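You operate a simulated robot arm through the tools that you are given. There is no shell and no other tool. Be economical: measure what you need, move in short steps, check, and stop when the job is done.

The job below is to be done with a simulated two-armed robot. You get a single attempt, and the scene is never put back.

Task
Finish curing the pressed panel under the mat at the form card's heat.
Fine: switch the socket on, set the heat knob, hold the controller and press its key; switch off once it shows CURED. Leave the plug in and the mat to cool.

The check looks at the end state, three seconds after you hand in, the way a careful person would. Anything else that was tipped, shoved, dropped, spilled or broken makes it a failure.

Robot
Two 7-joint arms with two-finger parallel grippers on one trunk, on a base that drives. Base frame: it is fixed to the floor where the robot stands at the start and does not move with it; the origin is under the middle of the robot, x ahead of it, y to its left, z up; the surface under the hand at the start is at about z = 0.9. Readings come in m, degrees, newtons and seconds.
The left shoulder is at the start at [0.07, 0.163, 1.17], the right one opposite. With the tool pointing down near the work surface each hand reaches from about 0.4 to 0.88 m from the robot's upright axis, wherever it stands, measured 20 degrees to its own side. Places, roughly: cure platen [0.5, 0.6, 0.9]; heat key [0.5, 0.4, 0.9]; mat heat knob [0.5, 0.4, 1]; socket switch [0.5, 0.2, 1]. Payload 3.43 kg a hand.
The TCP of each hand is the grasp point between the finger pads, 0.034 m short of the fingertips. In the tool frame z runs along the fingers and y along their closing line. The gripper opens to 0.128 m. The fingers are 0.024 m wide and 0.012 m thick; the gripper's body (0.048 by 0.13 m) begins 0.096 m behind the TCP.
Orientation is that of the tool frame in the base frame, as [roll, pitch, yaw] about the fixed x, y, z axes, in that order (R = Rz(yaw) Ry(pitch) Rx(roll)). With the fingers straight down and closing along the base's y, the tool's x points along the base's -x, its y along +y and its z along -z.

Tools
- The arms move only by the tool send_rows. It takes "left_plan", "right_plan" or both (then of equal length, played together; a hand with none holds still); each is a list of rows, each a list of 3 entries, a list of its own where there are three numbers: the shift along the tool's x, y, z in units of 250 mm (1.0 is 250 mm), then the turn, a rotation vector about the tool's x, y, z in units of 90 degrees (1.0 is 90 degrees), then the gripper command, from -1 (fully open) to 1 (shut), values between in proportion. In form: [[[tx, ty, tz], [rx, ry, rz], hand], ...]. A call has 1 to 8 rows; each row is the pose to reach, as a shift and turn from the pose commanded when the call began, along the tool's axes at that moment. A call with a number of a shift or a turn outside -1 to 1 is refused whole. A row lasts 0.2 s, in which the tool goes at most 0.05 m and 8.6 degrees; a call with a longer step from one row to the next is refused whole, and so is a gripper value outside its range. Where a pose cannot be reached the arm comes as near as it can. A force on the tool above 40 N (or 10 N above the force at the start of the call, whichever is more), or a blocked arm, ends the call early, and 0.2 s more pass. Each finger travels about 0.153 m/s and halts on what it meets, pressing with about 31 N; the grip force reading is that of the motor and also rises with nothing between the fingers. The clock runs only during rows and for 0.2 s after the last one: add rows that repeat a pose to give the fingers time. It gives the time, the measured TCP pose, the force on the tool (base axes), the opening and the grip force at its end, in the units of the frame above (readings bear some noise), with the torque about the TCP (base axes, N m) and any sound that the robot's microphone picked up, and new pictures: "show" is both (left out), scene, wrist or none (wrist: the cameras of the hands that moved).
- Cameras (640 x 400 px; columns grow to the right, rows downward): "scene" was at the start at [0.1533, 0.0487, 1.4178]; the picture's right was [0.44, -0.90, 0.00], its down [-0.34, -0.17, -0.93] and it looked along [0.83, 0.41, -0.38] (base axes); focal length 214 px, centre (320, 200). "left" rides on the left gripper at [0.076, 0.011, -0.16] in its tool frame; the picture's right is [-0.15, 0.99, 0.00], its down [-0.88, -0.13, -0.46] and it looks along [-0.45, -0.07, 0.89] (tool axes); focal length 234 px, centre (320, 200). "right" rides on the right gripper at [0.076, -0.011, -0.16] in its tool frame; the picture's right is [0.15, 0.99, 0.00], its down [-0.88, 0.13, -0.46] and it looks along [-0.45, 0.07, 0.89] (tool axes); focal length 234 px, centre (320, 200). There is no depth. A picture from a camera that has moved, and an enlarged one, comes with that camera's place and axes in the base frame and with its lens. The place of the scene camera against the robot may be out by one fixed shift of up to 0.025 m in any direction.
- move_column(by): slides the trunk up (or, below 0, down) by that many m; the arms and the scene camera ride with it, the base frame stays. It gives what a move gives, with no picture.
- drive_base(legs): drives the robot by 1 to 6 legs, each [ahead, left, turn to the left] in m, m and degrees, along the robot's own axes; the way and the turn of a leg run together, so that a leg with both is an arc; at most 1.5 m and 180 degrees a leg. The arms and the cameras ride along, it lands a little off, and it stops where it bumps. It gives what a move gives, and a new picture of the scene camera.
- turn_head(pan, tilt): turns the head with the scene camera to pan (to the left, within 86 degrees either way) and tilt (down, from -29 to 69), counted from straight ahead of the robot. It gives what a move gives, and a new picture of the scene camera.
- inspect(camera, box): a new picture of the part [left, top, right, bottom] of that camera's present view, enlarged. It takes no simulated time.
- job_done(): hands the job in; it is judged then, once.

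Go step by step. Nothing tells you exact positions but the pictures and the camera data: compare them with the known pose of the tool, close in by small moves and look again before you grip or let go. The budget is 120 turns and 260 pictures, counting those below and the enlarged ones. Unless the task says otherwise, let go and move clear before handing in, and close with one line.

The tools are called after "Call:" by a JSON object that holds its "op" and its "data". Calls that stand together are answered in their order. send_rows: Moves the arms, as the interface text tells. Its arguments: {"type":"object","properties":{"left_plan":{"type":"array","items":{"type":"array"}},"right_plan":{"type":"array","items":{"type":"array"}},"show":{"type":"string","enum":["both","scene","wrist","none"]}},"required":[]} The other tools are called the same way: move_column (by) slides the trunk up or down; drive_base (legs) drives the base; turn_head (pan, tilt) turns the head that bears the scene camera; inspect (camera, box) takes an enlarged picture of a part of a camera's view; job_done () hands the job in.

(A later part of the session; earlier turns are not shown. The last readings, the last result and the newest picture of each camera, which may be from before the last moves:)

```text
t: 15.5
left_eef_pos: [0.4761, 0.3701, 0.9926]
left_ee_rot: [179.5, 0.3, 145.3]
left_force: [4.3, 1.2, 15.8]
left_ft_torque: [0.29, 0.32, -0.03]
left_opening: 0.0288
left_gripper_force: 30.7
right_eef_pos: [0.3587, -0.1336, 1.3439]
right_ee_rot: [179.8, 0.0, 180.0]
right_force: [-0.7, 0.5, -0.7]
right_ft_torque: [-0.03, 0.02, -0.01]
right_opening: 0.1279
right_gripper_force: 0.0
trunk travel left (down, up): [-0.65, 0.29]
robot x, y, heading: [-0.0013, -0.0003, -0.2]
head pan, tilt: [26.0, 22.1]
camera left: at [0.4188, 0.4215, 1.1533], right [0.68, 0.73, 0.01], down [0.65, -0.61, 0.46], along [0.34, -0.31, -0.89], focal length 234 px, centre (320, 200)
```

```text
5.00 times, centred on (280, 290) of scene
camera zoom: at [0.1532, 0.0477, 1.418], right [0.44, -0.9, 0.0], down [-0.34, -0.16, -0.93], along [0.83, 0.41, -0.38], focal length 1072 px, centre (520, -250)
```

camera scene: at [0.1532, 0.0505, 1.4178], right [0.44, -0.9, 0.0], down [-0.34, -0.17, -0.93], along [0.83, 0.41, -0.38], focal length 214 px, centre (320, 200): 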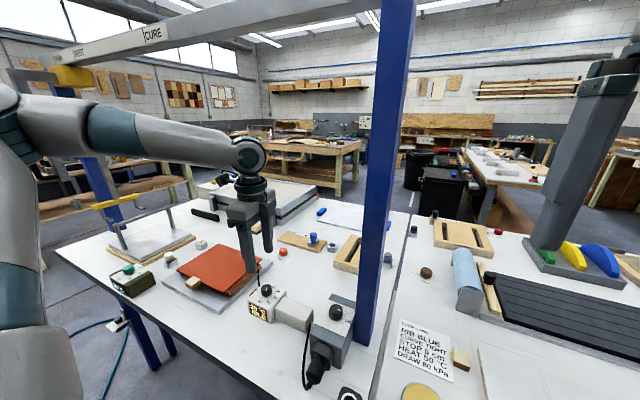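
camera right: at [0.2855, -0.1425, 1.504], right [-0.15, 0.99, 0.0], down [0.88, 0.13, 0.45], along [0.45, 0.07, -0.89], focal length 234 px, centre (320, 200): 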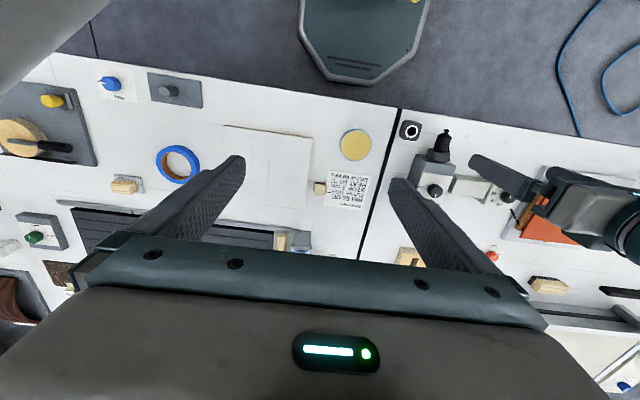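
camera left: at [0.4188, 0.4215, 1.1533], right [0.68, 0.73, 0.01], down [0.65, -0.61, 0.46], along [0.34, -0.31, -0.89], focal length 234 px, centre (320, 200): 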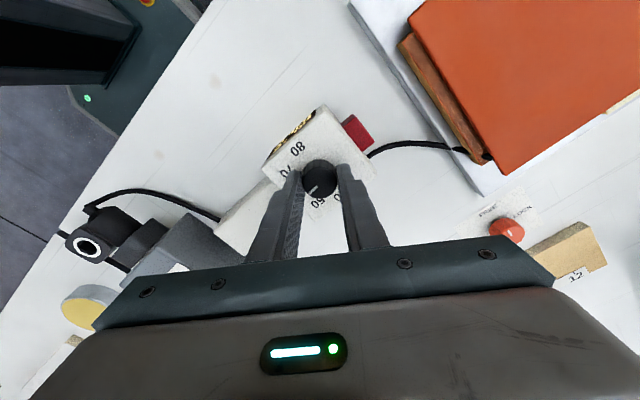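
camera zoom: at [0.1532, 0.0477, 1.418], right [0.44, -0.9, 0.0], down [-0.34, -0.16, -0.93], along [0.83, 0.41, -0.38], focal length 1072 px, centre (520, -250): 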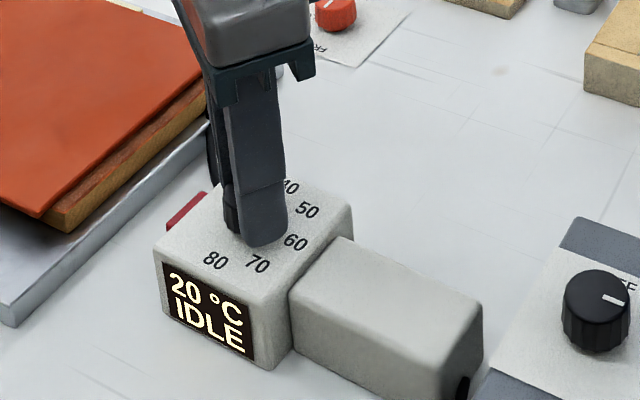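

The controller hasn't moved and the pointer is at 60. I continue by another 44°.

Call:
{"op": "send_rows", "data": {"left_plan": [[[0, 0, 0], [0, 0, -0.09], 0.7], [[0, 0, 0], [0, 0, -0.18], 0.7], [[0, 0, 0], [0, 0, -0.27], 0.7], [[0, 0, 0], [0, 0, -0.35], 0.7], [[0, 0, 0], [0, 0, -0.43], 0.7], [[0, 0, 0], [0, 0, -0.49], 0.7], [[0, 0, 0], [0, 0, -0.49], 0.7]], "show": "wrist"}}

Call:
{"op": "inspect", "data": {"camera": "left", "box": [260, 110, 390, 210]}}

```text
t: 17.1
left_eef_pos: [0.476, 0.3717, 0.9917]
left_ee_rot: [179.8, 0.5, -170.4]
left_force: [8.2, 9.6, 22.5]
left_ft_torque: [0.32, 0.12, 0.01]
left_opening: 0.0288
left_gripper_force: 30.9
right_eef_pos: [0.3579, -0.1324, 1.3455]
right_ee_rot: [-180.0, 0.0, -179.9]
right_force: [-0.2, -0.6, 0.6]
right_ft_torque: [0.02, 0.04, -0.02]
right_opening: 0.1278
right_gripper_force: 0.0
trunk travel left (down, up): [-0.65, 0.29]
robot x, y, heading: [0.0036, -0.0019, -0.4]
head pan, tilt: [26.0, 22.1]
camera left: at [0.3981, 0.3687, 1.1526], right [-0.02, 1.0, 0.0], down [0.89, 0.01, 0.46], along [0.46, 0.01, -0.89], focal length 234 px, centre (320, 200)
```

left: 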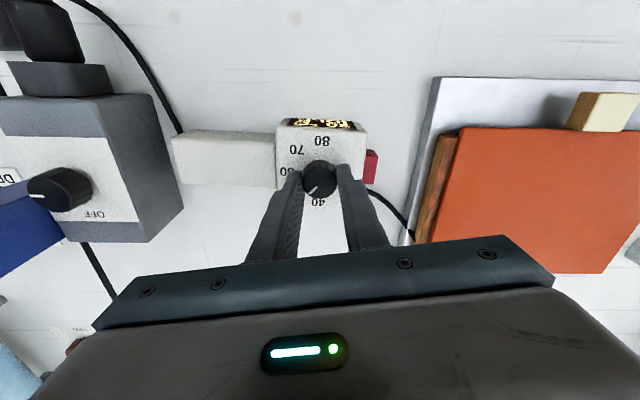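

```text
4.00 times, centred on (325, 160) of left
camera zoom: at [0.3981, 0.3687, 1.1526], right [-0.02, 1.0, 0.0], down [0.89, 0.01, 0.46], along [0.46, 0.01, -0.89], focal length 937 px, centre (300, 360)
```

zoom: 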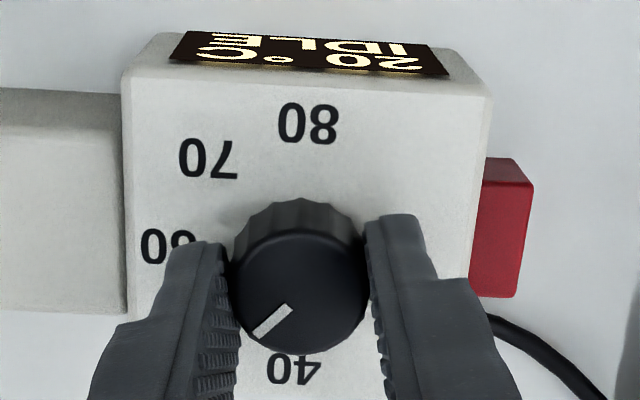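

The pointer looks to be between 40 and 60. I'll release, lift straight up and check it.

Call:
{"op": "send_rows", "data": {"left_plan": [[[0, 0, 0], [0, 0, 0], -0.1], [[0, 0, -0.02], [0, 0, 0], -0.1], [[0, 0, -0.15], [0, 0, 0], -0.1], [[0, 0, -0.3], [0, 0, 0], -0.1], [[0, 0, -0.45], [0, 0, 0], -0.1]], "show": "scene"}}

Call:
{"op": "inspect", "data": {"camera": "left", "box": [240, 80, 400, 180]}}

Call:
{"op": "inspect", "data": {"camera": "scene", "box": [230, 250, 390, 350]}}

```text
t: 18.3
left_eef_pos: [0.4737, 0.3719, 1.1053]
left_ee_rot: [179.9, 0.3, -170.6]
left_force: [-0.1, -0.5, 0.4]
left_ft_torque: [0.0, -0.01, -0.01]
left_opening: 0.0705
left_gripper_force: 0.1
right_eef_pos: [0.3576, -0.132, 1.3445]
right_ee_rot: [179.9, -0.1, -179.9]
right_force: [-0.6, 0.6, -0.3]
right_ft_torque: [-0.01, -0.03, 0.0]
right_opening: 0.128
right_gripper_force: 0.1
trunk travel left (down, up): [-0.65, 0.29]
robot x, y, heading: [0.0027, 0.0013, -0.1]
head pan, tilt: [26.0, 22.1]
camera scene: at [0.1528, 0.0484, 1.4179], right [0.44, -0.9, 0.0], down [-0.34, -0.16, -0.93], along [0.83, 0.41, -0.38], focal length 214 px, centre (320, 200)
```

scene: 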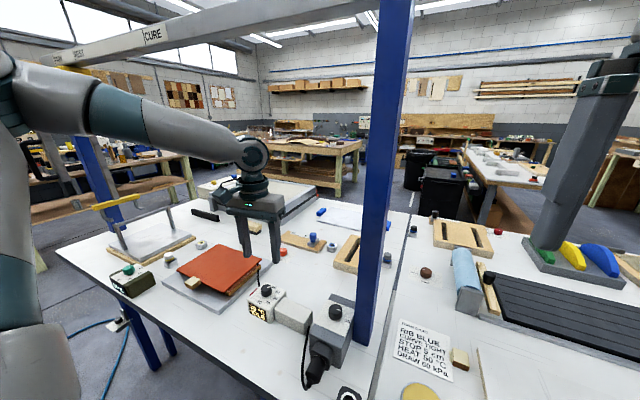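

```text
4.00 times, centred on (320, 130) of left
camera zoom: at [0.3965, 0.3691, 1.2647], right [-0.02, 1.0, 0.0], down [0.89, 0.01, 0.46], along [0.46, 0.01, -0.89], focal length 937 px, centre (320, 480)
```

zoom: 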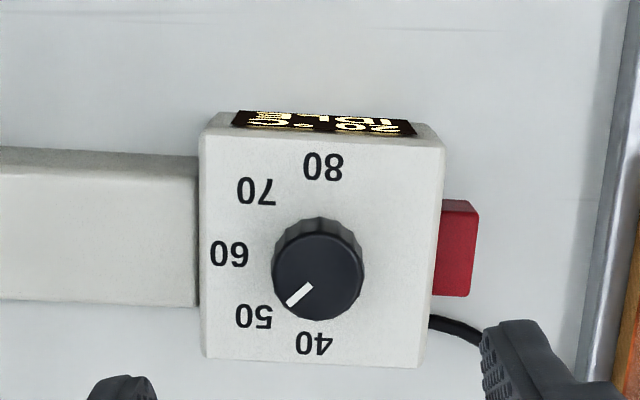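

```text
4.00 times, centred on (310, 300) of scene
camera zoom: at [0.1528, 0.0484, 1.4179], right [0.44, -0.9, 0.0], down [-0.34, -0.16, -0.93], along [0.83, 0.41, -0.38], focal length 858 px, centre (360, -200)
```

zoom: 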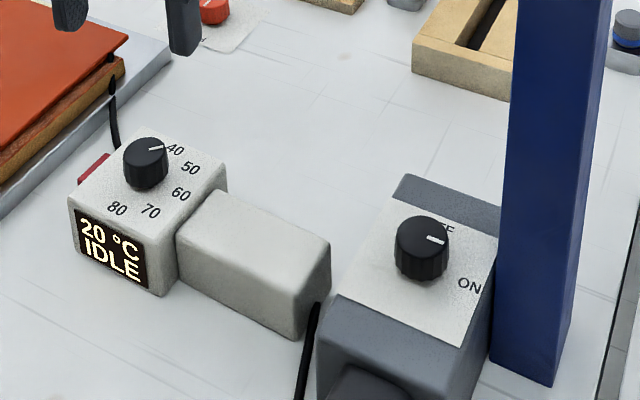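

The pointer is on 50 and the switch is on ON. The key sticks out of the controller's +y face at about (0.472, 0.426). I'll hold the controller with the right hand, pinching it along x from above, and press with the left. First the left hand moves out to the left while the right hand turns and comes over.

Call:
{"op": "send_rows", "data": {"left_plan": [[[0, 0.02, -0.12], [0, 0, 0.09], -0.1], [[0, 0.08, -0.25], [0, 0, 0.18], -0.1], [[0, 0.2, -0.35], [0, 0, 0.27], -0.1], [[0, 0.33, -0.4], [0, 0, 0.36], 0.3], [[0, 0.46, -0.4], [0, 0, 0.45], 1], [[0, 0.59, -0.4], [0, 0, 0.54], 1], [[-0.01, 0.72, -0.4], [0, 0, 0.63], 1], [[-0.02, 0.85, -0.4], [0, 0, 0.72], 1]], "right_plan": [[[0, 0.12, 0.04], [0, 0, -0.09], -1], [[0, 0.24, 0.08], [0, 0, -0.18], -1], [[0, 0.36, 0.12], [0, 0, -0.27], -1], [[0, 0.48, 0.16], [0, 0, -0.36], -1], [[0, 0.6, 0.2], [0, 0, -0.45], -1], [[0, 0.72, 0.24], [0, 0, -0.54], -1], [[0, 0.84, 0.28], [0, 0, -0.63], -1], [[0, 0.98, 0.32], [0, 0, -0.72], -1]], "show": "scene"}}

```text
t: 20.1
left_eef_pos: [0.4447, 0.5843, 1.2048]
left_ee_rot: [179.7, 0.3, 124.5]
left_force: [-0.5, 0.4, -0.7]
left_ft_torque: [-0.06, -0.02, 0.02]
left_opening: 0.0002
left_gripper_force: 31.4
right_eef_pos: [0.3603, 0.1174, 1.2648]
right_ee_rot: [-180.0, -0.1, -115.1]
right_force: [0.7, 0.3, -1.0]
right_ft_torque: [-0.02, -0.01, -0.02]
right_opening: 0.1278
right_gripper_force: 0.0
trunk travel left (down, up): [-0.65, 0.29]
robot x, y, heading: [-0.0011, 0.0029, 0.2]
head pan, tilt: [26.0, 22.1]
camera scene: at [0.1536, 0.0523, 1.4177], right [0.44, -0.9, 0.0], down [-0.34, -0.17, -0.93], along [0.83, 0.41, -0.38], focal length 214 px, centre (320, 200)
```

scene: 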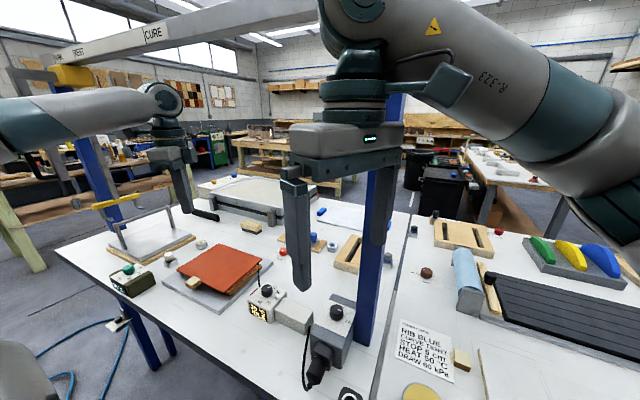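

All clear. Next the right hand comes over in front of the controller, still high, while the left finishes turning.

Call:
{"op": "send_rows", "data": {"left_plan": [[[0, 0, 0], [0, 0, 0.05], 1], [[0, 0, 0], [0, 0, 0.1], 1], [[0, 0, 0], [0, 0, 0.15], 1], [[0, 0, 0], [0, 0, 0.2], 1], [[0, 0, 0], [0, 0, 0.25], 1], [[0, 0, 0], [0, 0, 0.3], 1], [[0, 0, 0], [0, 0, 0.35], 1], [[0, 0, 0], [0, 0, 0.385], 1]], "right_plan": [[[-0.12, 0.035, 0.05], [0, 0, -0.04], -1], [[-0.24, 0.07, 0.1], [0, 0, -0.08], -1], [[-0.37, 0.105, 0.15], [0, 0, -0.12], -1], [[-0.49, 0.14, 0.2], [0, 0, -0.16], -1], [[-0.61, 0.175, 0.25], [0, 0, -0.2], -1], [[-0.74, 0.21, 0.3], [0, 0, -0.24], -1], [[-0.86, 0.245, 0.35], [0, 0, -0.28], -1], [[-0.98, 0.28, 0.4], [0, 0, -0.28], -1]], "show": "both"}}

```text
t: 21.9
left_eef_pos: [0.4456, 0.5818, 1.205]
left_ee_rot: [179.7, -0.2, 89.9]
left_force: [-0.4, 0.0, -0.2]
left_ft_torque: [0.01, -0.02, 0.01]
left_opening: 0.0
left_gripper_force: 30.6
right_eef_pos: [0.3877, 0.298, 1.1611]
right_ee_rot: [-180.0, 0.1, -89.9]
right_force: [-0.3, -0.7, 1.0]
right_ft_torque: [0.01, 0.0, 0.02]
right_opening: 0.1282
right_gripper_force: 0.0
right hand out of reach, approached as far as the arm can: row 6, 7, 8
trunk travel left (down, up): [-0.65, 0.29]
robot x, y, heading: [-0.0017, 0.0006, -0.2]
head pan, tilt: [26.0, 22.1]
camera scene: at [0.1532, 0.0493, 1.4179], right [0.44, -0.9, 0.0], down [-0.34, -0.17, -0.93], along [0.83, 0.41, -0.38], focal length 214 px, centre (320, 200)
camera right: at [0.3988, 0.2219, 1.3212], right [-0.99, -0.15, 0.0], down [-0.13, 0.88, 0.46], along [-0.07, 0.45, -0.89], focal length 234 px, centre (320, 200)
camera left: at [0.4552, 0.6558, 1.3659], right [0.99, -0.15, 0.01], down [-0.14, -0.88, 0.45], along [-0.06, -0.45, -0.89], focal length 234 px, centre (320, 200)
```

scene: 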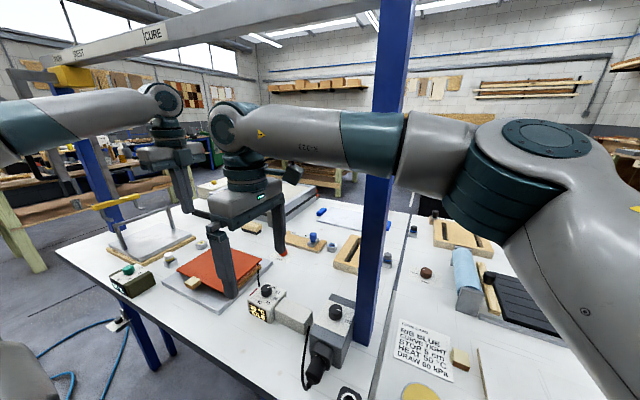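
right: 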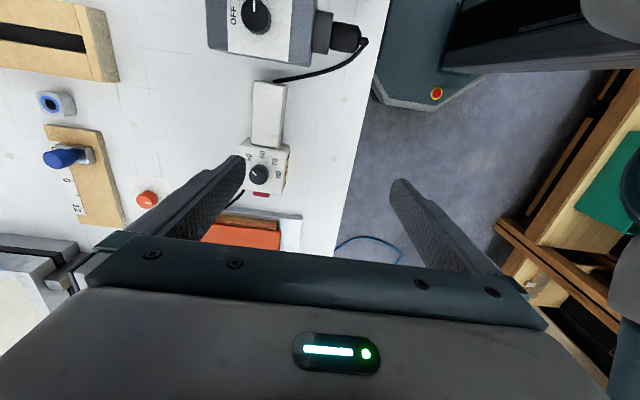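
left: 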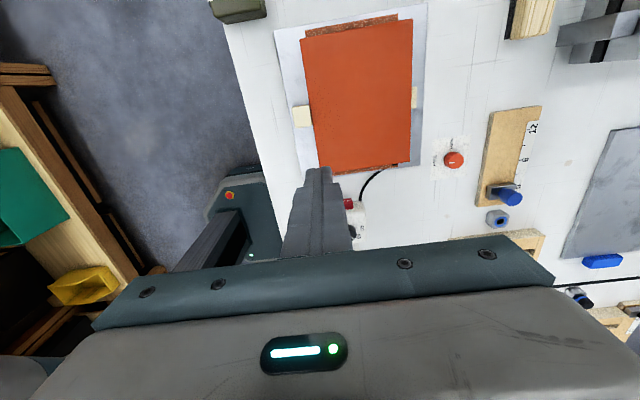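

The right hand can't reach that far across. The mains lead enters the grey block, so the block is the controller's body or handle and is a good place to hold. I'll pull the hands back and drive the base 0.2 m to the left.

Call:
{"op": "send_rows", "data": {"left_plan": [[[0, 0, -0.1], [0, 0, 0], 1], [[0, 0, -0.2], [0, 0, 0], 1], [[-0.12, 0, -0.2], [0, 0, 0], 1], [[-0.28, 0, -0.2], [0, 0, 0], 1], [[-0.4, 0, -0.2], [0, 0, 0], 1]], "right_plan": [[[0.15, 0, -0.1], [0, 0, 0], -1], [[0.3, 0, -0.16], [0, 0, 0], -1], [[0.45, 0, -0.16], [0, 0, 0], -1], [[0.6, 0, -0.16], [0, 0, 0], -1], [[0.7, 0, -0.16], [0, 0, 0], -1]], "show": "none"}}

Call:
{"op": "drive_base", "data": {"legs": [[0, 0.2, 0]]}}

```text
t: 23.1
left_eef_pos: [0.4459, 0.4803, 1.2551]
left_ee_rot: [179.6, -0.3, 90.0]
left_force: [-1.0, 0.0, 0.1]
left_ft_torque: [0.05, -0.01, 0.0]
left_opening: 0.0
left_gripper_force: 30.6
right_eef_pos: [0.3879, 0.118, 1.201]
right_ee_rot: [180.0, 0.1, -90.1]
right_force: [-0.5, -0.5, 1.0]
right_ft_torque: [0.03, -0.03, 0.01]
right_opening: 0.1276
right_gripper_force: 0.1
trunk travel left (down, up): [-0.65, 0.29]
robot x, y, heading: [0.0013, -0.0026, 0.1]
head pan, tilt: [26.0, 22.1]
```

```text
t: 24.6
left_eef_pos: [0.4455, 0.6292, 1.2603]
left_ee_rot: [179.3, -0.6, 88.9]
left_force: [-0.3, 0.1, -0.1]
left_ft_torque: [-0.01, 0.05, -0.04]
left_opening: 0.0001
left_gripper_force: 31.0
right_eef_pos: [0.3859, 0.2601, 1.2043]
right_ee_rot: [-179.9, 0.9, -91.9]
right_force: [-0.2, -0.2, 0.3]
right_ft_torque: [-0.03, -0.01, -0.01]
right_opening: 0.1277
right_gripper_force: 0.1
trunk travel left (down, up): [-0.65, 0.29]
robot x, y, heading: [-0.0058, 0.1622, -1.0]
head pan, tilt: [26.0, 22.1]
stopped in leg 1: the robot was blocked; the commanded pose is now the measured one
camera scene: at [0.1445, 0.1989, 1.4187], right [0.42, -0.91, 0.0], down [-0.34, -0.15, -0.93], along [0.84, 0.39, -0.37], focal length 214 px, centre (320, 200)
```

scene: 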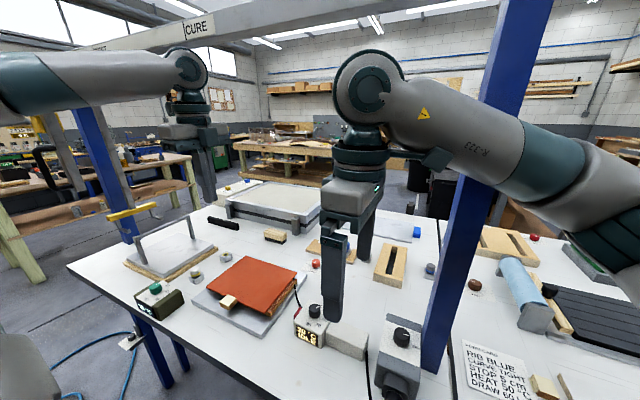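

The drive stopped short at 0.16 m, so something blocked it. I'll look around before doing more.

Call:
{"op": "turn_head", "data": {"pan": 80, "tilt": 50}}

Call:
{"op": "turn_head", "data": {"pan": -30, "tilt": 30}}

```text
t: 25.8
left_eef_pos: [0.443, 0.6271, 1.2626]
left_ee_rot: [179.2, -0.8, 89.1]
left_force: [0.3, 0.4, -0.3]
left_ft_torque: [0.03, -0.02, 0.01]
left_opening: 0.0
left_gripper_force: 31.5
right_eef_pos: [0.3861, 0.2605, 1.205]
right_ee_rot: [-179.8, 1.0, -91.7]
right_force: [-0.5, 0.2, 0.8]
right_ft_torque: [0.0, -0.04, -0.01]
right_opening: 0.1277
right_gripper_force: 0.0
trunk travel left (down, up): [-0.65, 0.29]
robot x, y, heading: [-0.0013, 0.1651, -0.7]
head pan, tilt: [80.0, 50.0]
camera scene: at [0.0752, 0.2326, 1.3767], right [0.98, -0.19, 0.0], down [-0.14, -0.75, -0.65], along [0.13, 0.64, -0.76], focal length 214 px, centre (320, 200)
```

scene: 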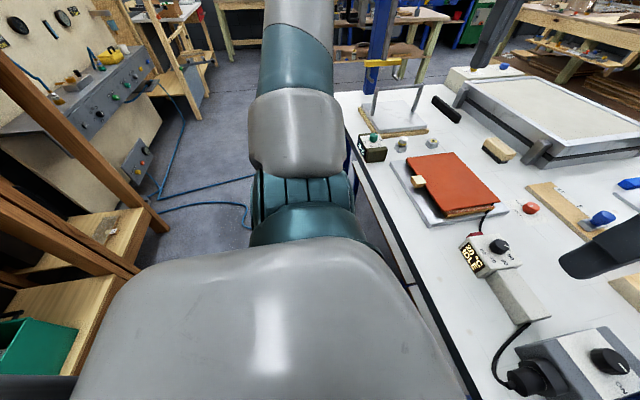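

```text
t: 27.7
left_eef_pos: [0.4435, 0.6269, 1.2622]
left_ee_rot: [179.3, -0.8, 89.0]
left_force: [0.9, 0.3, 0.8]
left_ft_torque: [0.02, 0.01, 0.0]
left_opening: 0.0003
left_gripper_force: 31.0
right_eef_pos: [0.3852, 0.2594, 1.2061]
right_ee_rot: [-179.6, 1.1, -91.6]
right_force: [-0.6, 0.0, 0.2]
right_ft_torque: [-0.01, 0.0, -0.02]
right_opening: 0.1279
right_gripper_force: 0.2
trunk travel left (down, up): [-0.65, 0.29]
robot x, y, heading: [-0.0027, 0.162, -0.8]
head pan, tilt: [-30.0, 30.0]
camera scene: at [0.1383, 0.1103, 1.4053], right [-0.51, -0.86, -0.01], down [-0.42, 0.27, -0.87], along [0.75, -0.44, -0.5], focal length 214 px, centre (320, 200)
```

scene: 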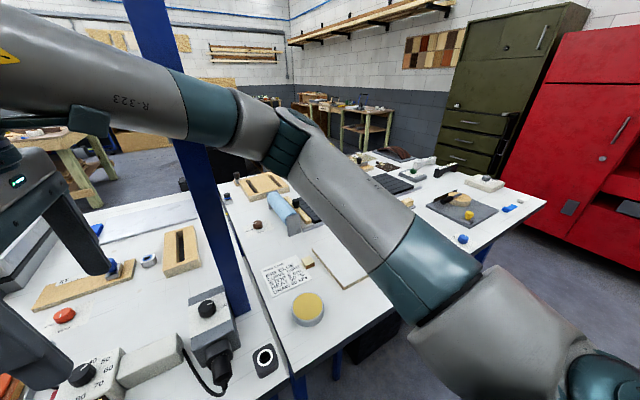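

The right elbow is hooked against the right side of the post, at about (0.5, 0). I'll back the base off to the right, tuck the right arm in, and then pass the post with the arm folded.

Call:
{"op": "drive_base", "data": {"legs": [[0, -0.06, 0]]}}

```text
t: 28.7
left_eef_pos: [0.4506, 0.5858, 1.2527]
left_ee_rot: [179.7, 0.1, 89.3]
left_force: [0.2, 0.1, -0.1]
left_ft_torque: [-0.06, 0.02, -0.02]
left_opening: 0.0
left_gripper_force: 31.0
right_eef_pos: [0.3902, 0.2194, 1.2]
right_ee_rot: [179.9, 0.1, -91.3]
right_force: [0.6, 0.9, 0.4]
right_ft_torque: [-0.06, 0.0, -0.02]
right_opening: 0.1279
right_gripper_force: 0.0
trunk travel left (down, up): [-0.65, 0.29]
robot x, y, heading: [-0.0004, 0.1049, -0.7]
head pan, tilt: [-30.0, 30.0]
camera scene: at [0.1459, 0.0707, 1.4053], right [-0.51, -0.86, 0.0], down [-0.43, 0.25, -0.87], along [0.74, -0.44, -0.5], focal length 214 px, centre (320, 200)
```

scene: 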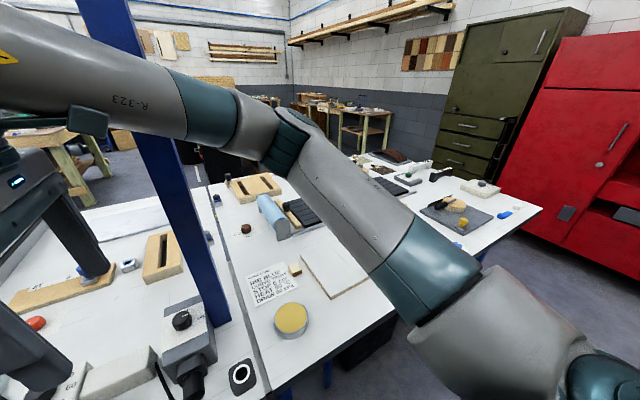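

Now I retract the right hand toward the robot and then to the right.

Call:
{"op": "send_rows", "data": {"right_plan": [[[0.1, 0.12, 0], [0, 0, 0], -1], [[0.2, 0.2, 0], [0, 0, 0], 0], [[0.36, 0.22, 0], [0, 0, 0], 0.7], [[0.52, 0.22, 0], [0, 0, 0], 0.7], [[0.68, 0.22, 0], [0, 0, 0], 0.7], [[0.84, 0.22, 0], [0, 0, 0], 0.7], [[1.0, 0.22, 0], [0, 0, 0], 0.7]], "show": "scene"}}

```text
t: 30.3
left_eef_pos: [0.4485, 0.5788, 1.2549]
left_ee_rot: [179.7, -0.3, 89.4]
left_force: [-0.2, -0.7, 1.0]
left_ft_torque: [0.01, -0.04, 0.0]
left_opening: 0.0002
left_gripper_force: 30.8
right_eef_pos: [0.3268, -0.0378, 1.2016]
right_ee_rot: [180.0, 0.4, -91.4]
right_force: [0.5, 0.6, -0.4]
right_ft_torque: [0.05, -0.04, -0.01]
right_opening: 0.0191
right_gripper_force: 0.1
trunk travel left (down, up): [-0.65, 0.29]
robot x, y, heading: [-0.0008, 0.1042, -0.6]
head pan, tilt: [-30.0, 30.0]
camera scene: at [0.1448, 0.0628, 1.4052], right [-0.51, -0.86, 0.0], down [-0.43, 0.26, -0.87], along [0.74, -0.44, -0.5], focal length 214 px, centre (320, 200)
```

scene: 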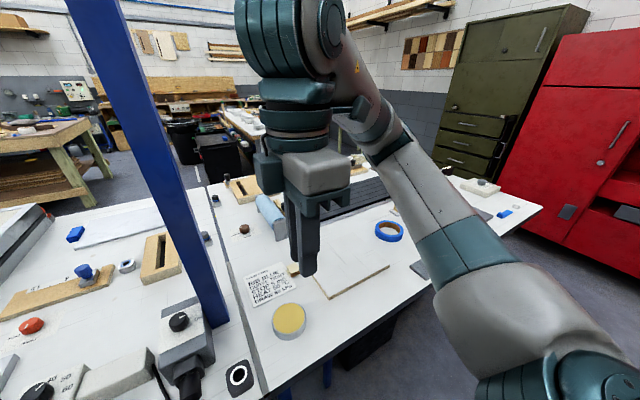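

The elbow is free now. I tuck both hands a bit closer and then drive left.

Call:
{"op": "send_rows", "data": {"left_plan": [[[-0.15, 0, 0], [0, 0, 0], 1], [[-0.3, 0, 0], [0, 0, 0], 1], [[-0.45, 0, 0], [0, 0, 0], 1], [[-0.6, 0, 0], [0, 0, 0], 1]], "right_plan": [[[0.12, 0.04, 0], [0, 0, 0], 0.7], [[0.24, 0.08, 0], [0, 0, 0], 0.7], [[0.36, 0.12, 0], [0, 0, 0], 0.7], [[0.44, 0.14, 0], [0, 0, 0], 0.7]], "show": "scene"}}

```text
t: 31.3
left_eef_pos: [0.4444, 0.4259, 1.2566]
left_ee_rot: [179.7, -0.3, 89.3]
left_force: [0.6, -0.2, 0.2]
left_ft_torque: [0.02, -0.01, 0.0]
left_opening: 0.0
left_gripper_force: 30.8
right_eef_pos: [0.2887, -0.1485, 1.1999]
right_ee_rot: [179.8, 0.5, -91.3]
right_force: [0.8, -0.2, -0.7]
right_ft_torque: [0.03, -0.03, -0.02]
right_opening: 0.0194
right_gripper_force: 0.0
trunk travel left (down, up): [-0.65, 0.29]
robot x, y, heading: [-0.0029, 0.1047, -0.9]
head pan, tilt: [-30.0, 30.0]
camera scene: at [0.1448, 0.0611, 1.4051], right [-0.51, -0.86, 0.0], down [-0.43, 0.26, -0.87], along [0.74, -0.44, -0.5], focal length 214 px, centre (320, 200)
```

scene: 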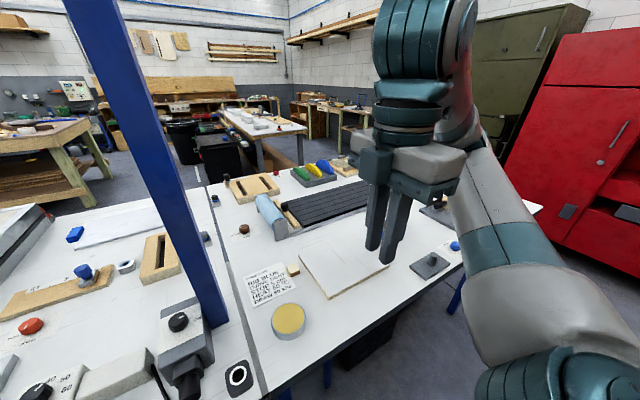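

The right arm is now well tucked. I drive left in two stages, keeping the post in view.

Call:
{"op": "drive_base", "data": {"legs": [[0, 0.17, 0.8]]}}

```text
t: 32.7
left_eef_pos: [0.4415, 0.6016, 1.255]
left_ee_rot: [179.6, -0.2, 90.0]
left_force: [-0.2, -0.5, -0.4]
left_ft_torque: [0.02, 0.0, 0.01]
left_opening: 0.0003
left_gripper_force: 31.5
right_eef_pos: [0.2954, 0.0266, 1.2002]
right_ee_rot: [179.9, 0.4, -90.7]
right_force: [-1.0, -0.5, -0.1]
right_ft_torque: [-0.02, 0.0, 0.02]
right_opening: 0.0194
right_gripper_force: 0.0
trunk travel left (down, up): [-0.65, 0.29]
robot x, y, heading: [-0.0023, 0.2707, 0.1]
head pan, tilt: [-30.0, 30.0]
camera scene: at [0.147, 0.2334, 1.4051], right [-0.5, -0.87, 0.0], down [-0.43, 0.25, -0.87], along [0.75, -0.43, -0.5], focal length 214 px, centre (320, 200)
```

scene: 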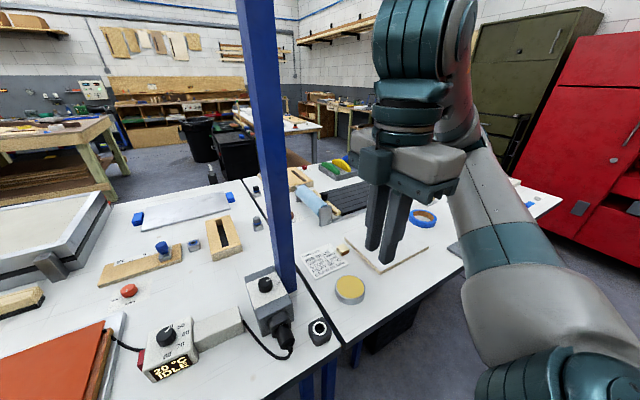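

Call:
{"op": "drive_base", "data": {"legs": [[0, 0.18, 0]]}}

```text
t: 34.2
left_eef_pos: [0.4397, 0.7837, 1.2554]
left_ee_rot: [179.6, -0.2, 90.1]
left_force: [0.6, -0.2, 0.5]
left_ft_torque: [0.02, 0.02, 0.01]
left_opening: 0.0
left_gripper_force: 31.0
right_eef_pos: [0.2941, 0.2064, 1.2005]
right_ee_rot: [179.8, 0.4, -90.5]
right_force: [-0.1, -0.2, 1.3]
right_ft_torque: [0.03, 0.0, -0.02]
right_opening: 0.0192
right_gripper_force: 0.0
trunk travel left (down, up): [-0.65, 0.29]
robot x, y, heading: [-0.0039, 0.4508, 0.3]
head pan, tilt: [-30.0, 30.0]
camera scene: at [0.1468, 0.4132, 1.4051], right [-0.5, -0.87, 0.0], down [-0.43, 0.25, -0.87], along [0.75, -0.43, -0.5], focal length 214 px, centre (320, 200)
```

scene: 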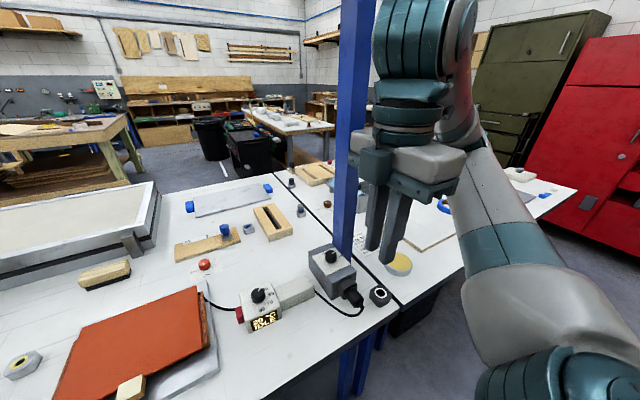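

The base is now at y = 0.45. I aim the head at the controller and bring the right hand over the grey block, whose centre is about (0.471, 0.285).

Call:
{"op": "send_rows", "data": {"right_plan": [[[-0.08, -0.08, 0.05], [0, 0, 0], 0.3], [[-0.16, -0.16, 0.1], [0, 0, 0], -0.3], [[-0.24, -0.26, 0.15], [0, 0, 0], -0.3], [[-0.31, -0.37, 0.2], [0, 0, 0], -0.3], [[-0.316, -0.48, 0.25], [0, 0, 0], -0.3], [[-0.316, -0.58, 0.3], [0, 0, 0], -0.3], [[-0.316, -0.66, 0.32], [0, 0, 0], -0.3], [[-0.316, -0.708, 0.34], [0, 0, 0], -0.3]], "show": "wrist"}}

Call:
{"op": "turn_head", "data": {"pan": -10, "tilt": 38}}

Call:
{"op": "inspect", "data": {"camera": "right", "box": [240, 100, 400, 200]}}

```text
t: 36.0
left_eef_pos: [0.4278, 0.7792, 1.2611]
left_ee_rot: [178.8, -0.3, 89.9]
left_force: [-0.6, -0.6, 0.4]
left_ft_torque: [0.0, -0.02, -0.01]
left_opening: 0.0
left_gripper_force: 30.5
right_eef_pos: [0.4235, 0.2995, 1.1194]
right_ee_rot: [-179.2, 0.6, -90.9]
right_force: [-0.1, -0.3, -0.6]
right_ft_torque: [-0.03, 0.04, 0.01]
right_opening: 0.0831
right_gripper_force: 0.1
right hand out of reach, approached as far as the arm can: row 6, 7, 8
trunk travel left (down, up): [-0.65, 0.29]
robot x, y, heading: [-0.0007, 0.4521, 0.3]
head pan, tilt: [-30.0, 30.0]
camera right: at [0.4333, 0.2214, 1.2794], right [-0.99, -0.13, -0.01], down [-0.12, 0.88, 0.46], along [-0.05, 0.46, -0.89], focal length 234 px, centre (320, 200)
```

right: 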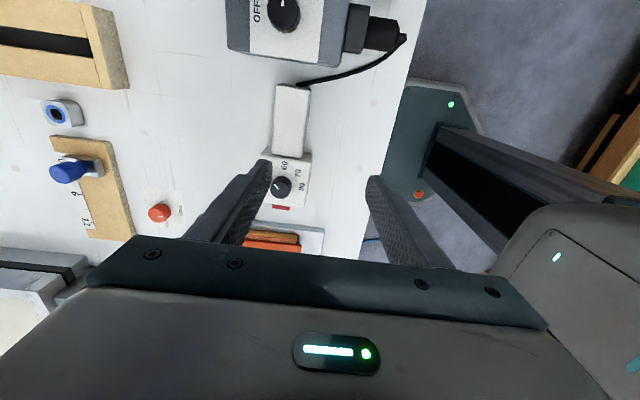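

```text
t: 36.9
left_eef_pos: [0.4263, 0.7779, 1.2617]
left_ee_rot: [178.8, -0.4, 89.9]
left_force: [1.0, 0.0, 0.3]
left_ft_torque: [0.0, -0.03, 0.0]
left_opening: 0.0
left_gripper_force: 31.4
right_eef_pos: [0.4253, 0.2992, 1.1195]
right_ee_rot: [-179.3, 0.6, -91.0]
right_force: [0.8, -0.9, 0.3]
right_ft_torque: [0.03, 0.03, 0.03]
right_opening: 0.0831
right_gripper_force: 0.2
trunk travel left (down, up): [-0.65, 0.29]
robot x, y, heading: [-0.0039, 0.4549, -0.4]
head pan, tilt: [-10.0, 38.0]
camera scene: at [0.1365, 0.4393, 1.3945], right [-0.17, -0.98, -0.01], down [-0.6, 0.11, -0.8], along [0.78, -0.13, -0.61], focal length 214 px, centre (320, 200)
```

scene: 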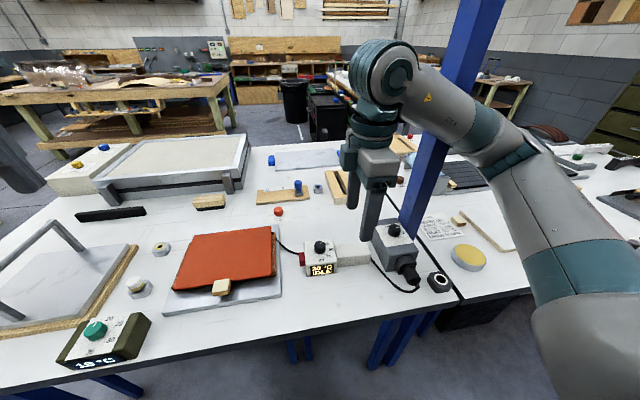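

```text
4.00 times, centred on (320, 150) of right
camera zoom: at [0.4332, 0.2215, 1.2793], right [-0.99, -0.13, -0.01], down [-0.12, 0.88, 0.46], along [-0.05, 0.46, -0.89], focal length 937 px, centre (320, 400)
```

zoom: 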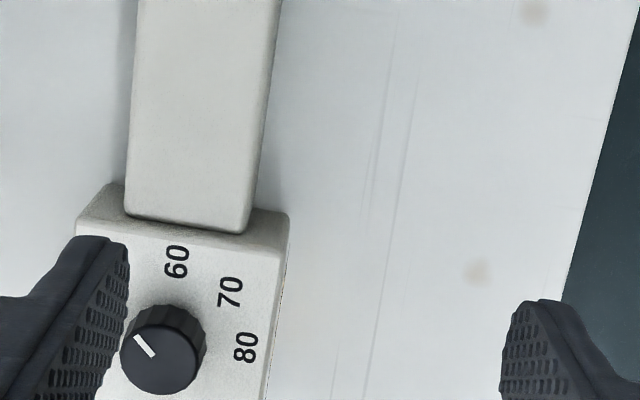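

The right forearm is leaning on the post. I back it away at once, and I'll move the base back 0.2 m so the arms reach out straighter with the elbow clear of the post.

Call:
{"op": "send_rows", "data": {"right_plan": [[[0, 0.08, -0.02], [0, 0, 0], -0.3], [[0, 0.2, -0.1], [0, 0, 0], -0.3], [[0, 0.36, -0.2], [0, 0, 0], -0.3], [[0, 0.44, -0.2], [0, 0, 0], -0.3]], "show": "none"}}

Call:
{"op": "drive_base", "data": {"legs": [[-0.22, 0, 0]]}}

```text
t: 37.9
left_eef_pos: [0.441, 0.7737, 1.2578]
left_ee_rot: [179.7, -0.6, 90.0]
left_force: [0.5, -0.1, -0.2]
left_ft_torque: [-0.03, 0.02, -0.02]
left_opening: 0.0
left_gripper_force: 31.2
right_eef_pos: [0.3284, 0.2957, 1.1624]
right_ee_rot: [179.9, 0.9, -90.8]
right_force: [0.1, -0.5, 0.4]
right_ft_torque: [0.0, 0.01, 0.0]
right_opening: 0.0834
right_gripper_force: 0.0
trunk travel left (down, up): [-0.65, 0.29]
robot x, y, heading: [-0.0048, 0.4516, 0.1]
head pan, tilt: [-10.0, 38.0]
```

```text
t: 39.6
left_eef_pos: [0.217, 0.7837, 1.2544]
left_ee_rot: [179.6, -0.1, 90.1]
left_force: [0.2, -0.4, -0.3]
left_ft_torque: [-0.01, 0.02, -0.01]
left_opening: 0.0
left_gripper_force: 31.2
right_eef_pos: [0.1042, 0.3046, 1.1628]
right_ee_rot: [179.9, 0.4, -90.5]
right_force: [-0.3, 0.0, 0.2]
right_ft_torque: [0.02, 0.01, 0.02]
right_opening: 0.0833
right_gripper_force: 0.1
trunk travel left (down, up): [-0.65, 0.29]
robot x, y, heading: [-0.2292, 0.4464, 0.4]
head pan, tilt: [-10.0, 38.0]
camera scene: at [-0.0708, 0.4444, 1.3927], right [-0.17, -0.99, 0.0], down [-0.61, 0.1, -0.79], along [0.78, -0.13, -0.62], focal length 214 px, centre (320, 200)
```

scene: 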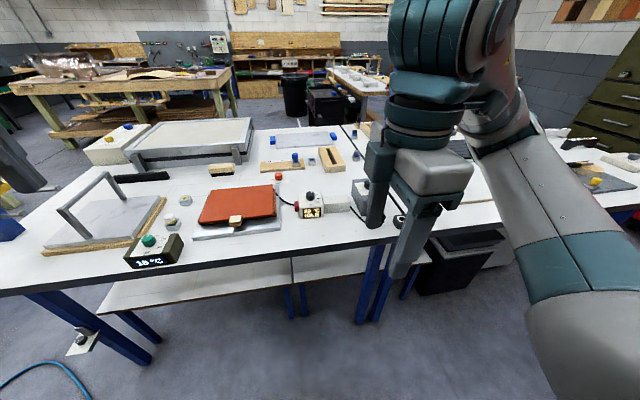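

Now I extend the right hand forward again and watch the elbow.

Call:
{"op": "send_rows", "data": {"right_plan": [[[0, -0.14, 0], [0, 0, 0], -0.3], [[0.01, -0.3, 0], [0, 0, 0], -0.3], [[0.02, -0.46, 0], [0, 0, 0], -0.3], [[0.03, -0.62, 0], [0, 0, 0], -0.3], [[0.04, -0.78, 0], [0, 0, 0], -0.3], [[0.05, -0.9, 0], [0, 0, 0], -0.3], [[0.06, -1.0, 0], [0, 0, 0], -0.3]], "show": "scene"}}

```text
t: 41.2
left_eef_pos: [0.2156, 0.7845, 1.2545]
left_ee_rot: [179.7, -0.1, 90.1]
left_force: [0.0, 0.3, -0.5]
left_ft_torque: [-0.04, 0.01, 0.03]
left_opening: 0.0003
left_gripper_force: 31.2
right_eef_pos: [0.2237, 0.3326, 1.15]
right_ee_rot: [179.9, 0.3, -90.7]
right_force: [0.4, 0.1, 0.6]
right_ft_torque: [0.02, -0.02, 0.02]
right_opening: 0.0831
right_gripper_force: 0.1
right hand out of reach, approached as far as the arm can: row 3, 4, 5, 6, 7
trunk travel left (down, up): [-0.65, 0.29]
robot x, y, heading: [-0.2246, 0.4504, 0.2]
head pan, tilt: [-10.0, 38.0]
camera scene: at [-0.0712, 0.4443, 1.3928], right [-0.17, -0.99, 0.0], down [-0.61, 0.1, -0.79], along [0.78, -0.13, -0.62], focal length 214 px, centre (320, 200)
```

scene: 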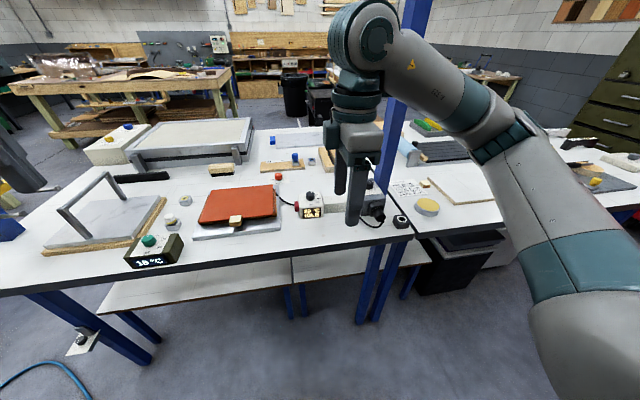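

It stops at the same reach relative to the robot, so this is a wrist or joint limit at this yaw rather than the post. I test it by turning the hand back by about 35° and then moving forward.

Call:
{"op": "send_rows", "data": {"right_plan": [[[0, 0, 0], [0, 0, 0.09], -0.3], [[0, 0, 0], [0, 0, 0.18], -0.3], [[0, 0, 0], [0, 0, 0.27], -0.3], [[0, 0, 0], [0, 0, 0.36], -0.3], [[0, -0.12, 0], [0, 0, 0.36], -0.3], [[0, -0.25, 0], [0, 0, 0.36], -0.3], [[0, -0.4, 0], [0, 0, 0.36], -0.3], [[0, -0.5, 0], [0, 0, 0.36], -0.3]], "show": "scene"}}

```text
t: 43.0
left_eef_pos: [0.216, 0.7832, 1.2546]
left_ee_rot: [179.7, -0.1, 90.2]
left_force: [0.4, -0.1, 0.1]
left_ft_torque: [0.0, -0.01, -0.02]
left_opening: 0.0
left_gripper_force: 31.4
right_eef_pos: [0.352, 0.3312, 1.1463]
right_ee_rot: [179.9, 0.3, -122.8]
right_force: [-0.1, 0.2, 0.0]
right_ft_torque: [0.03, 0.02, -0.01]
right_opening: 0.0833
right_gripper_force: 0.1
trunk travel left (down, up): [-0.65, 0.29]
robot x, y, heading: [-0.2258, 0.4522, 0.1]
head pan, tilt: [-10.0, 38.0]
camera scene: at [-0.0706, 0.4445, 1.3928], right [-0.17, -0.99, 0.0], down [-0.61, 0.1, -0.79], along [0.78, -0.13, -0.62], focal length 214 px, centre (320, 200)
```

scene: 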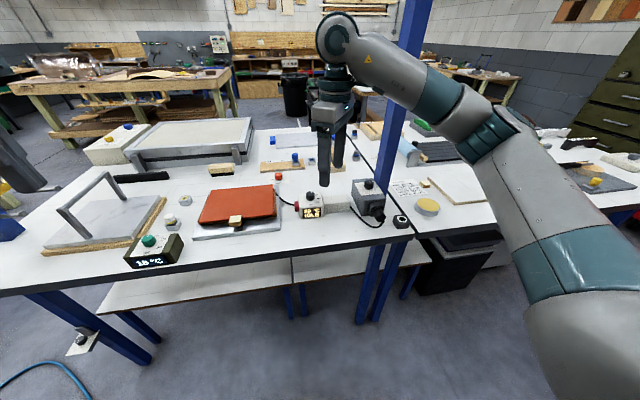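

Confirmed: the wrist limit is at that yaw. I'll try the other direction and turn the right hand clockwise toward yaw +90, which gives the same closing line.

Call:
{"op": "send_rows", "data": {"right_plan": [[[0, 0, 0], [0, 0, 0.09], -0.3], [[0, 0, 0], [0, 0, 0.18], -0.3], [[0, 0, 0], [0, 0, 0.27], -0.3], [[0, 0, 0], [0, 0, 0.36], -0.3], [[0, 0, 0], [0, 0, 0.45], -0.3], [[0, 0, 0], [0, 0, 0.54], -0.3], [[0, 0, 0], [0, 0, 0.63], -0.3], [[0, 0, 0], [0, 0, 0.72], -0.3]], "show": "none"}}

Call:
{"op": "send_rows", "data": {"right_plan": [[[0, 0, 0], [0, 0, 0.09], -0.3], [[0, 0, 0], [0, 0, 0.18], -0.3], [[0, 0, 0], [0, 0, 0.27], -0.3], [[0, 0, 0], [0, 0, 0.36], -0.3], [[0, 0, 0], [0, 0, 0.45], -0.3], [[0, 0, 0], [0, 0, 0.54], -0.3], [[0, 0, 0], [0, 0, 0.63], -0.3], [[0, 0, 0], [0, 0, 0.72], -0.3]], "show": "both"}}

```text
t: 44.8
left_eef_pos: [0.2152, 0.7847, 1.2549]
left_ee_rot: [179.5, -0.2, 90.0]
left_force: [0.6, -0.5, -0.4]
left_ft_torque: [-0.01, 0.0, -0.02]
left_opening: 0.0002
left_gripper_force: 31.1
right_eef_pos: [0.3508, 0.3318, 1.1481]
right_ee_rot: [179.6, -0.1, 172.2]
right_force: [0.5, -0.6, 0.0]
right_ft_torque: [0.03, -0.02, 0.0]
right_opening: 0.0832
right_gripper_force: 0.1
trunk travel left (down, up): [-0.65, 0.29]
robot x, y, heading: [-0.2266, 0.4516, 0.5]
head pan, tilt: [-10.0, 38.0]
```

```text
t: 46.6
left_eef_pos: [0.2162, 0.7845, 1.2548]
left_ee_rot: [179.6, -0.1, 90.1]
left_force: [-0.3, -0.5, -0.5]
left_ft_torque: [0.01, -0.01, 0.0]
left_opening: 0.0
left_gripper_force: 31.2
right_eef_pos: [0.3503, 0.3314, 1.1474]
right_ee_rot: [-180.0, -0.4, 107.4]
right_force: [0.4, -0.2, -0.3]
right_ft_torque: [0.01, -0.04, 0.03]
right_opening: 0.0833
right_gripper_force: 0.1
trunk travel left (down, up): [-0.65, 0.29]
robot x, y, heading: [-0.2244, 0.4481, 0.0]
head pan, tilt: [-10.0, 38.0]
camera scene: at [-0.0712, 0.4442, 1.3928], right [-0.17, -0.99, 0.0], down [-0.61, 0.1, -0.79], along [0.78, -0.13, -0.62], focal length 214 px, centre (320, 200)
camera right: at [0.3177, 0.3994, 1.3076], right [0.9, 0.44, 0.0], down [0.39, -0.8, 0.45], along [0.2, -0.4, -0.89], focal length 234 px, centre (320, 200)
```

scene: 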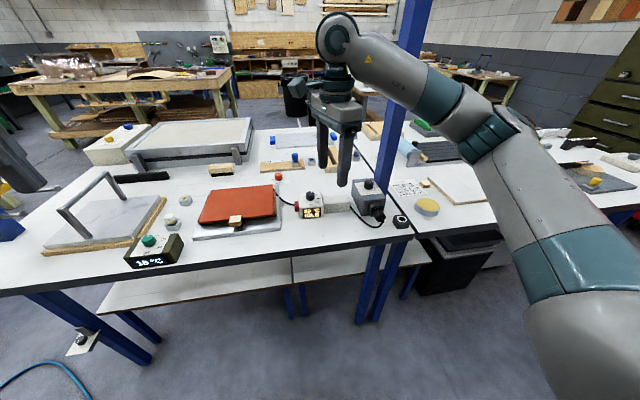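
right: 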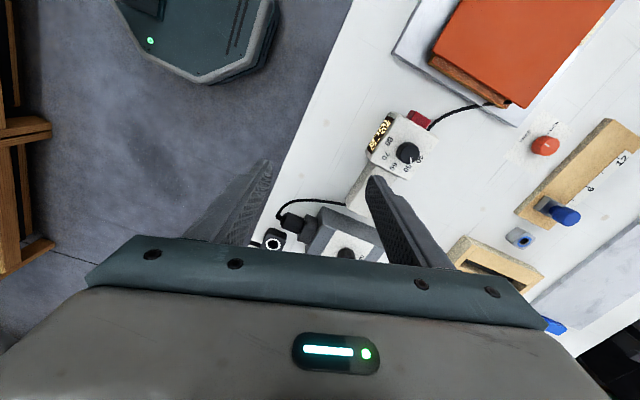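

That direction works. I move the base back another 0.1 m so the elbow stays well behind the post, then extend.

Call:
{"op": "drive_base", "data": {"legs": [[-0.1, 0, 0]]}}

Call:
{"op": "send_rows", "data": {"right_plan": [[[-0.03, 0.1, 0], [0, 0, 0.08], -0.3], [[-0.06, 0.22, 0.02], [0, 0, 0.16], -0.3], [[-0.1, 0.34, 0.04], [0, 0, 0.19], -0.3], [[-0.14, 0.46, 0.06], [0, 0, 0.19], -0.3], [[-0.18, 0.56, 0.08], [0, 0, 0.19], -0.3], [[-0.22, 0.66, 0.1], [0, 0, 0.19], -0.3], [[-0.27, 0.74, 0.12], [0, 0, 0.19], -0.3], [[-0.32, 0.8, 0.14], [0, 0, 0.19], -0.3]], "show": "both"}}

```text
t: 47.7
left_eef_pos: [0.1162, 0.7834, 1.2549]
left_ee_rot: [179.7, -0.1, 90.1]
left_force: [0.2, -0.2, 1.2]
left_ft_torque: [0.0, -0.01, 0.0]
left_opening: 0.0
left_gripper_force: 31.1
right_eef_pos: [0.2506, 0.3305, 1.1465]
right_ee_rot: [-180.0, -0.4, 107.4]
right_force: [0.2, 0.0, 0.1]
right_ft_torque: [0.0, -0.01, -0.01]
right_opening: 0.0832
right_gripper_force: 0.1
trunk travel left (down, up): [-0.65, 0.29]
robot x, y, heading: [-0.3245, 0.4483, 0.3]
head pan, tilt: [-10.0, 38.0]
camera scene: at [-0.1709, 0.4438, 1.3927], right [-0.17, -0.99, 0.0], down [-0.61, 0.11, -0.79], along [0.78, -0.13, -0.62], focal length 214 px, centre (320, 200)
```

scene: 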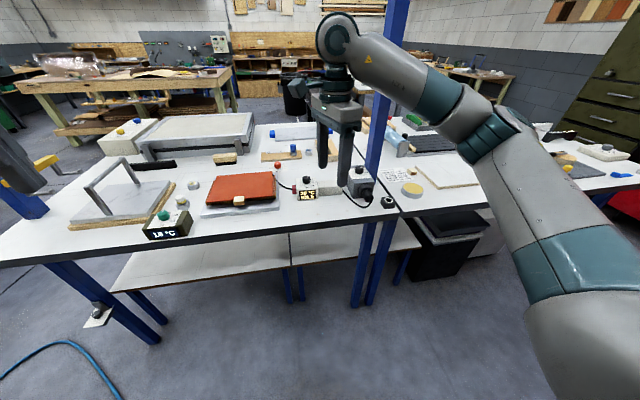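

```text
t: 49.5
left_eef_pos: [0.1168, 0.7843, 1.2545]
left_ee_rot: [179.7, -0.2, 90.1]
left_force: [0.1, -0.3, -0.6]
left_ft_torque: [-0.01, 0.03, 0.0]
left_opening: 0.0
left_gripper_force: 31.0
right_eef_pos: [0.466, 0.3139, 1.1117]
right_ee_rot: [-179.9, -0.3, 90.4]
right_force: [0.0, 0.7, -0.1]
right_ft_torque: [0.02, -0.02, -0.03]
right_opening: 0.0829
right_gripper_force: 0.1
trunk travel left (down, up): [-0.65, 0.29]
robot x, y, heading: [-0.3248, 0.4518, 0.0]
head pan, tilt: [-10.0, 38.0]
camera scene: at [-0.1709, 0.4445, 1.3928], right [-0.17, -0.99, 0.0], down [-0.61, 0.1, -0.79], along [0.78, -0.14, -0.62], focal length 214 px, centre (320, 200)
camera right: at [0.4553, 0.3888, 1.2722], right [0.99, 0.15, 0.0], down [0.14, -0.88, 0.45], along [0.07, -0.45, -0.89], focal length 234 px, centre (320, 200)
```

scene: 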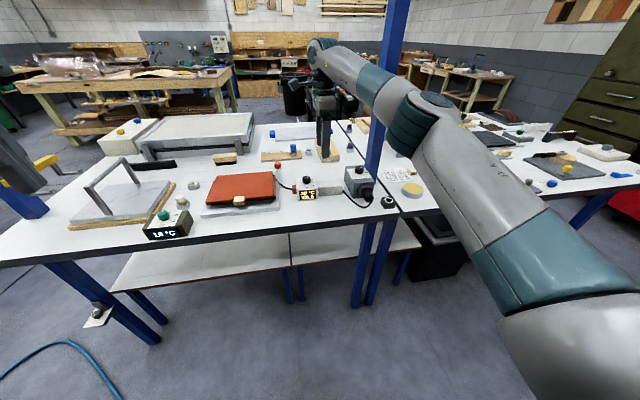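
right: 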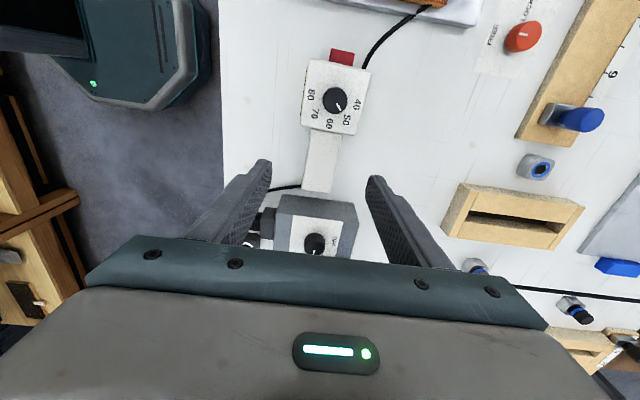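

Reached with no contact. I measure the block from this view.

Call:
{"op": "inspect", "data": {"camera": "right", "box": [260, 40, 420, 200]}}

Call:
{"op": "inspect", "data": {"camera": "scene", "box": [270, 80, 430, 220]}}

```text
2.50 times, centred on (340, 120) of right
camera zoom: at [0.4553, 0.3888, 1.2722], right [0.99, 0.15, 0.0], down [0.14, -0.88, 0.45], along [0.07, -0.45, -0.89], focal length 585 px, centre (270, 400)
```

zoom: 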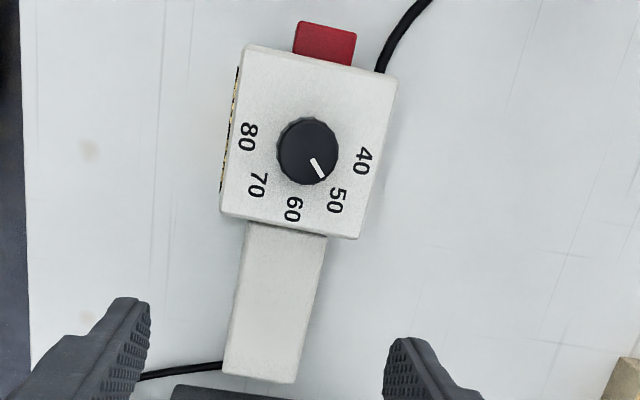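

```text
2.86 times, centred on (350, 150) of scene
camera zoom: at [-0.1709, 0.4445, 1.3928], right [-0.17, -0.99, 0.0], down [-0.61, 0.1, -0.79], along [0.78, -0.14, -0.62], focal length 613 px, centre (234, 343)
```

zoom: 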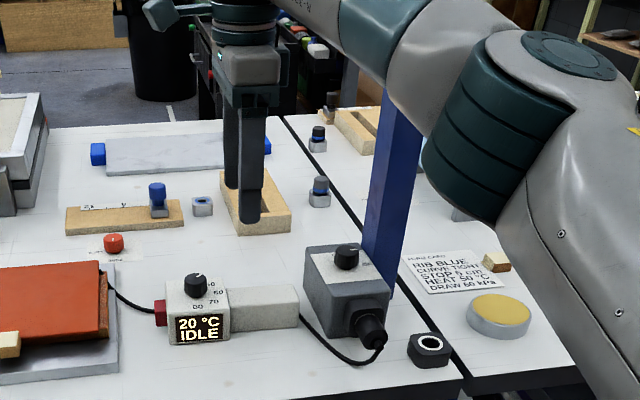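

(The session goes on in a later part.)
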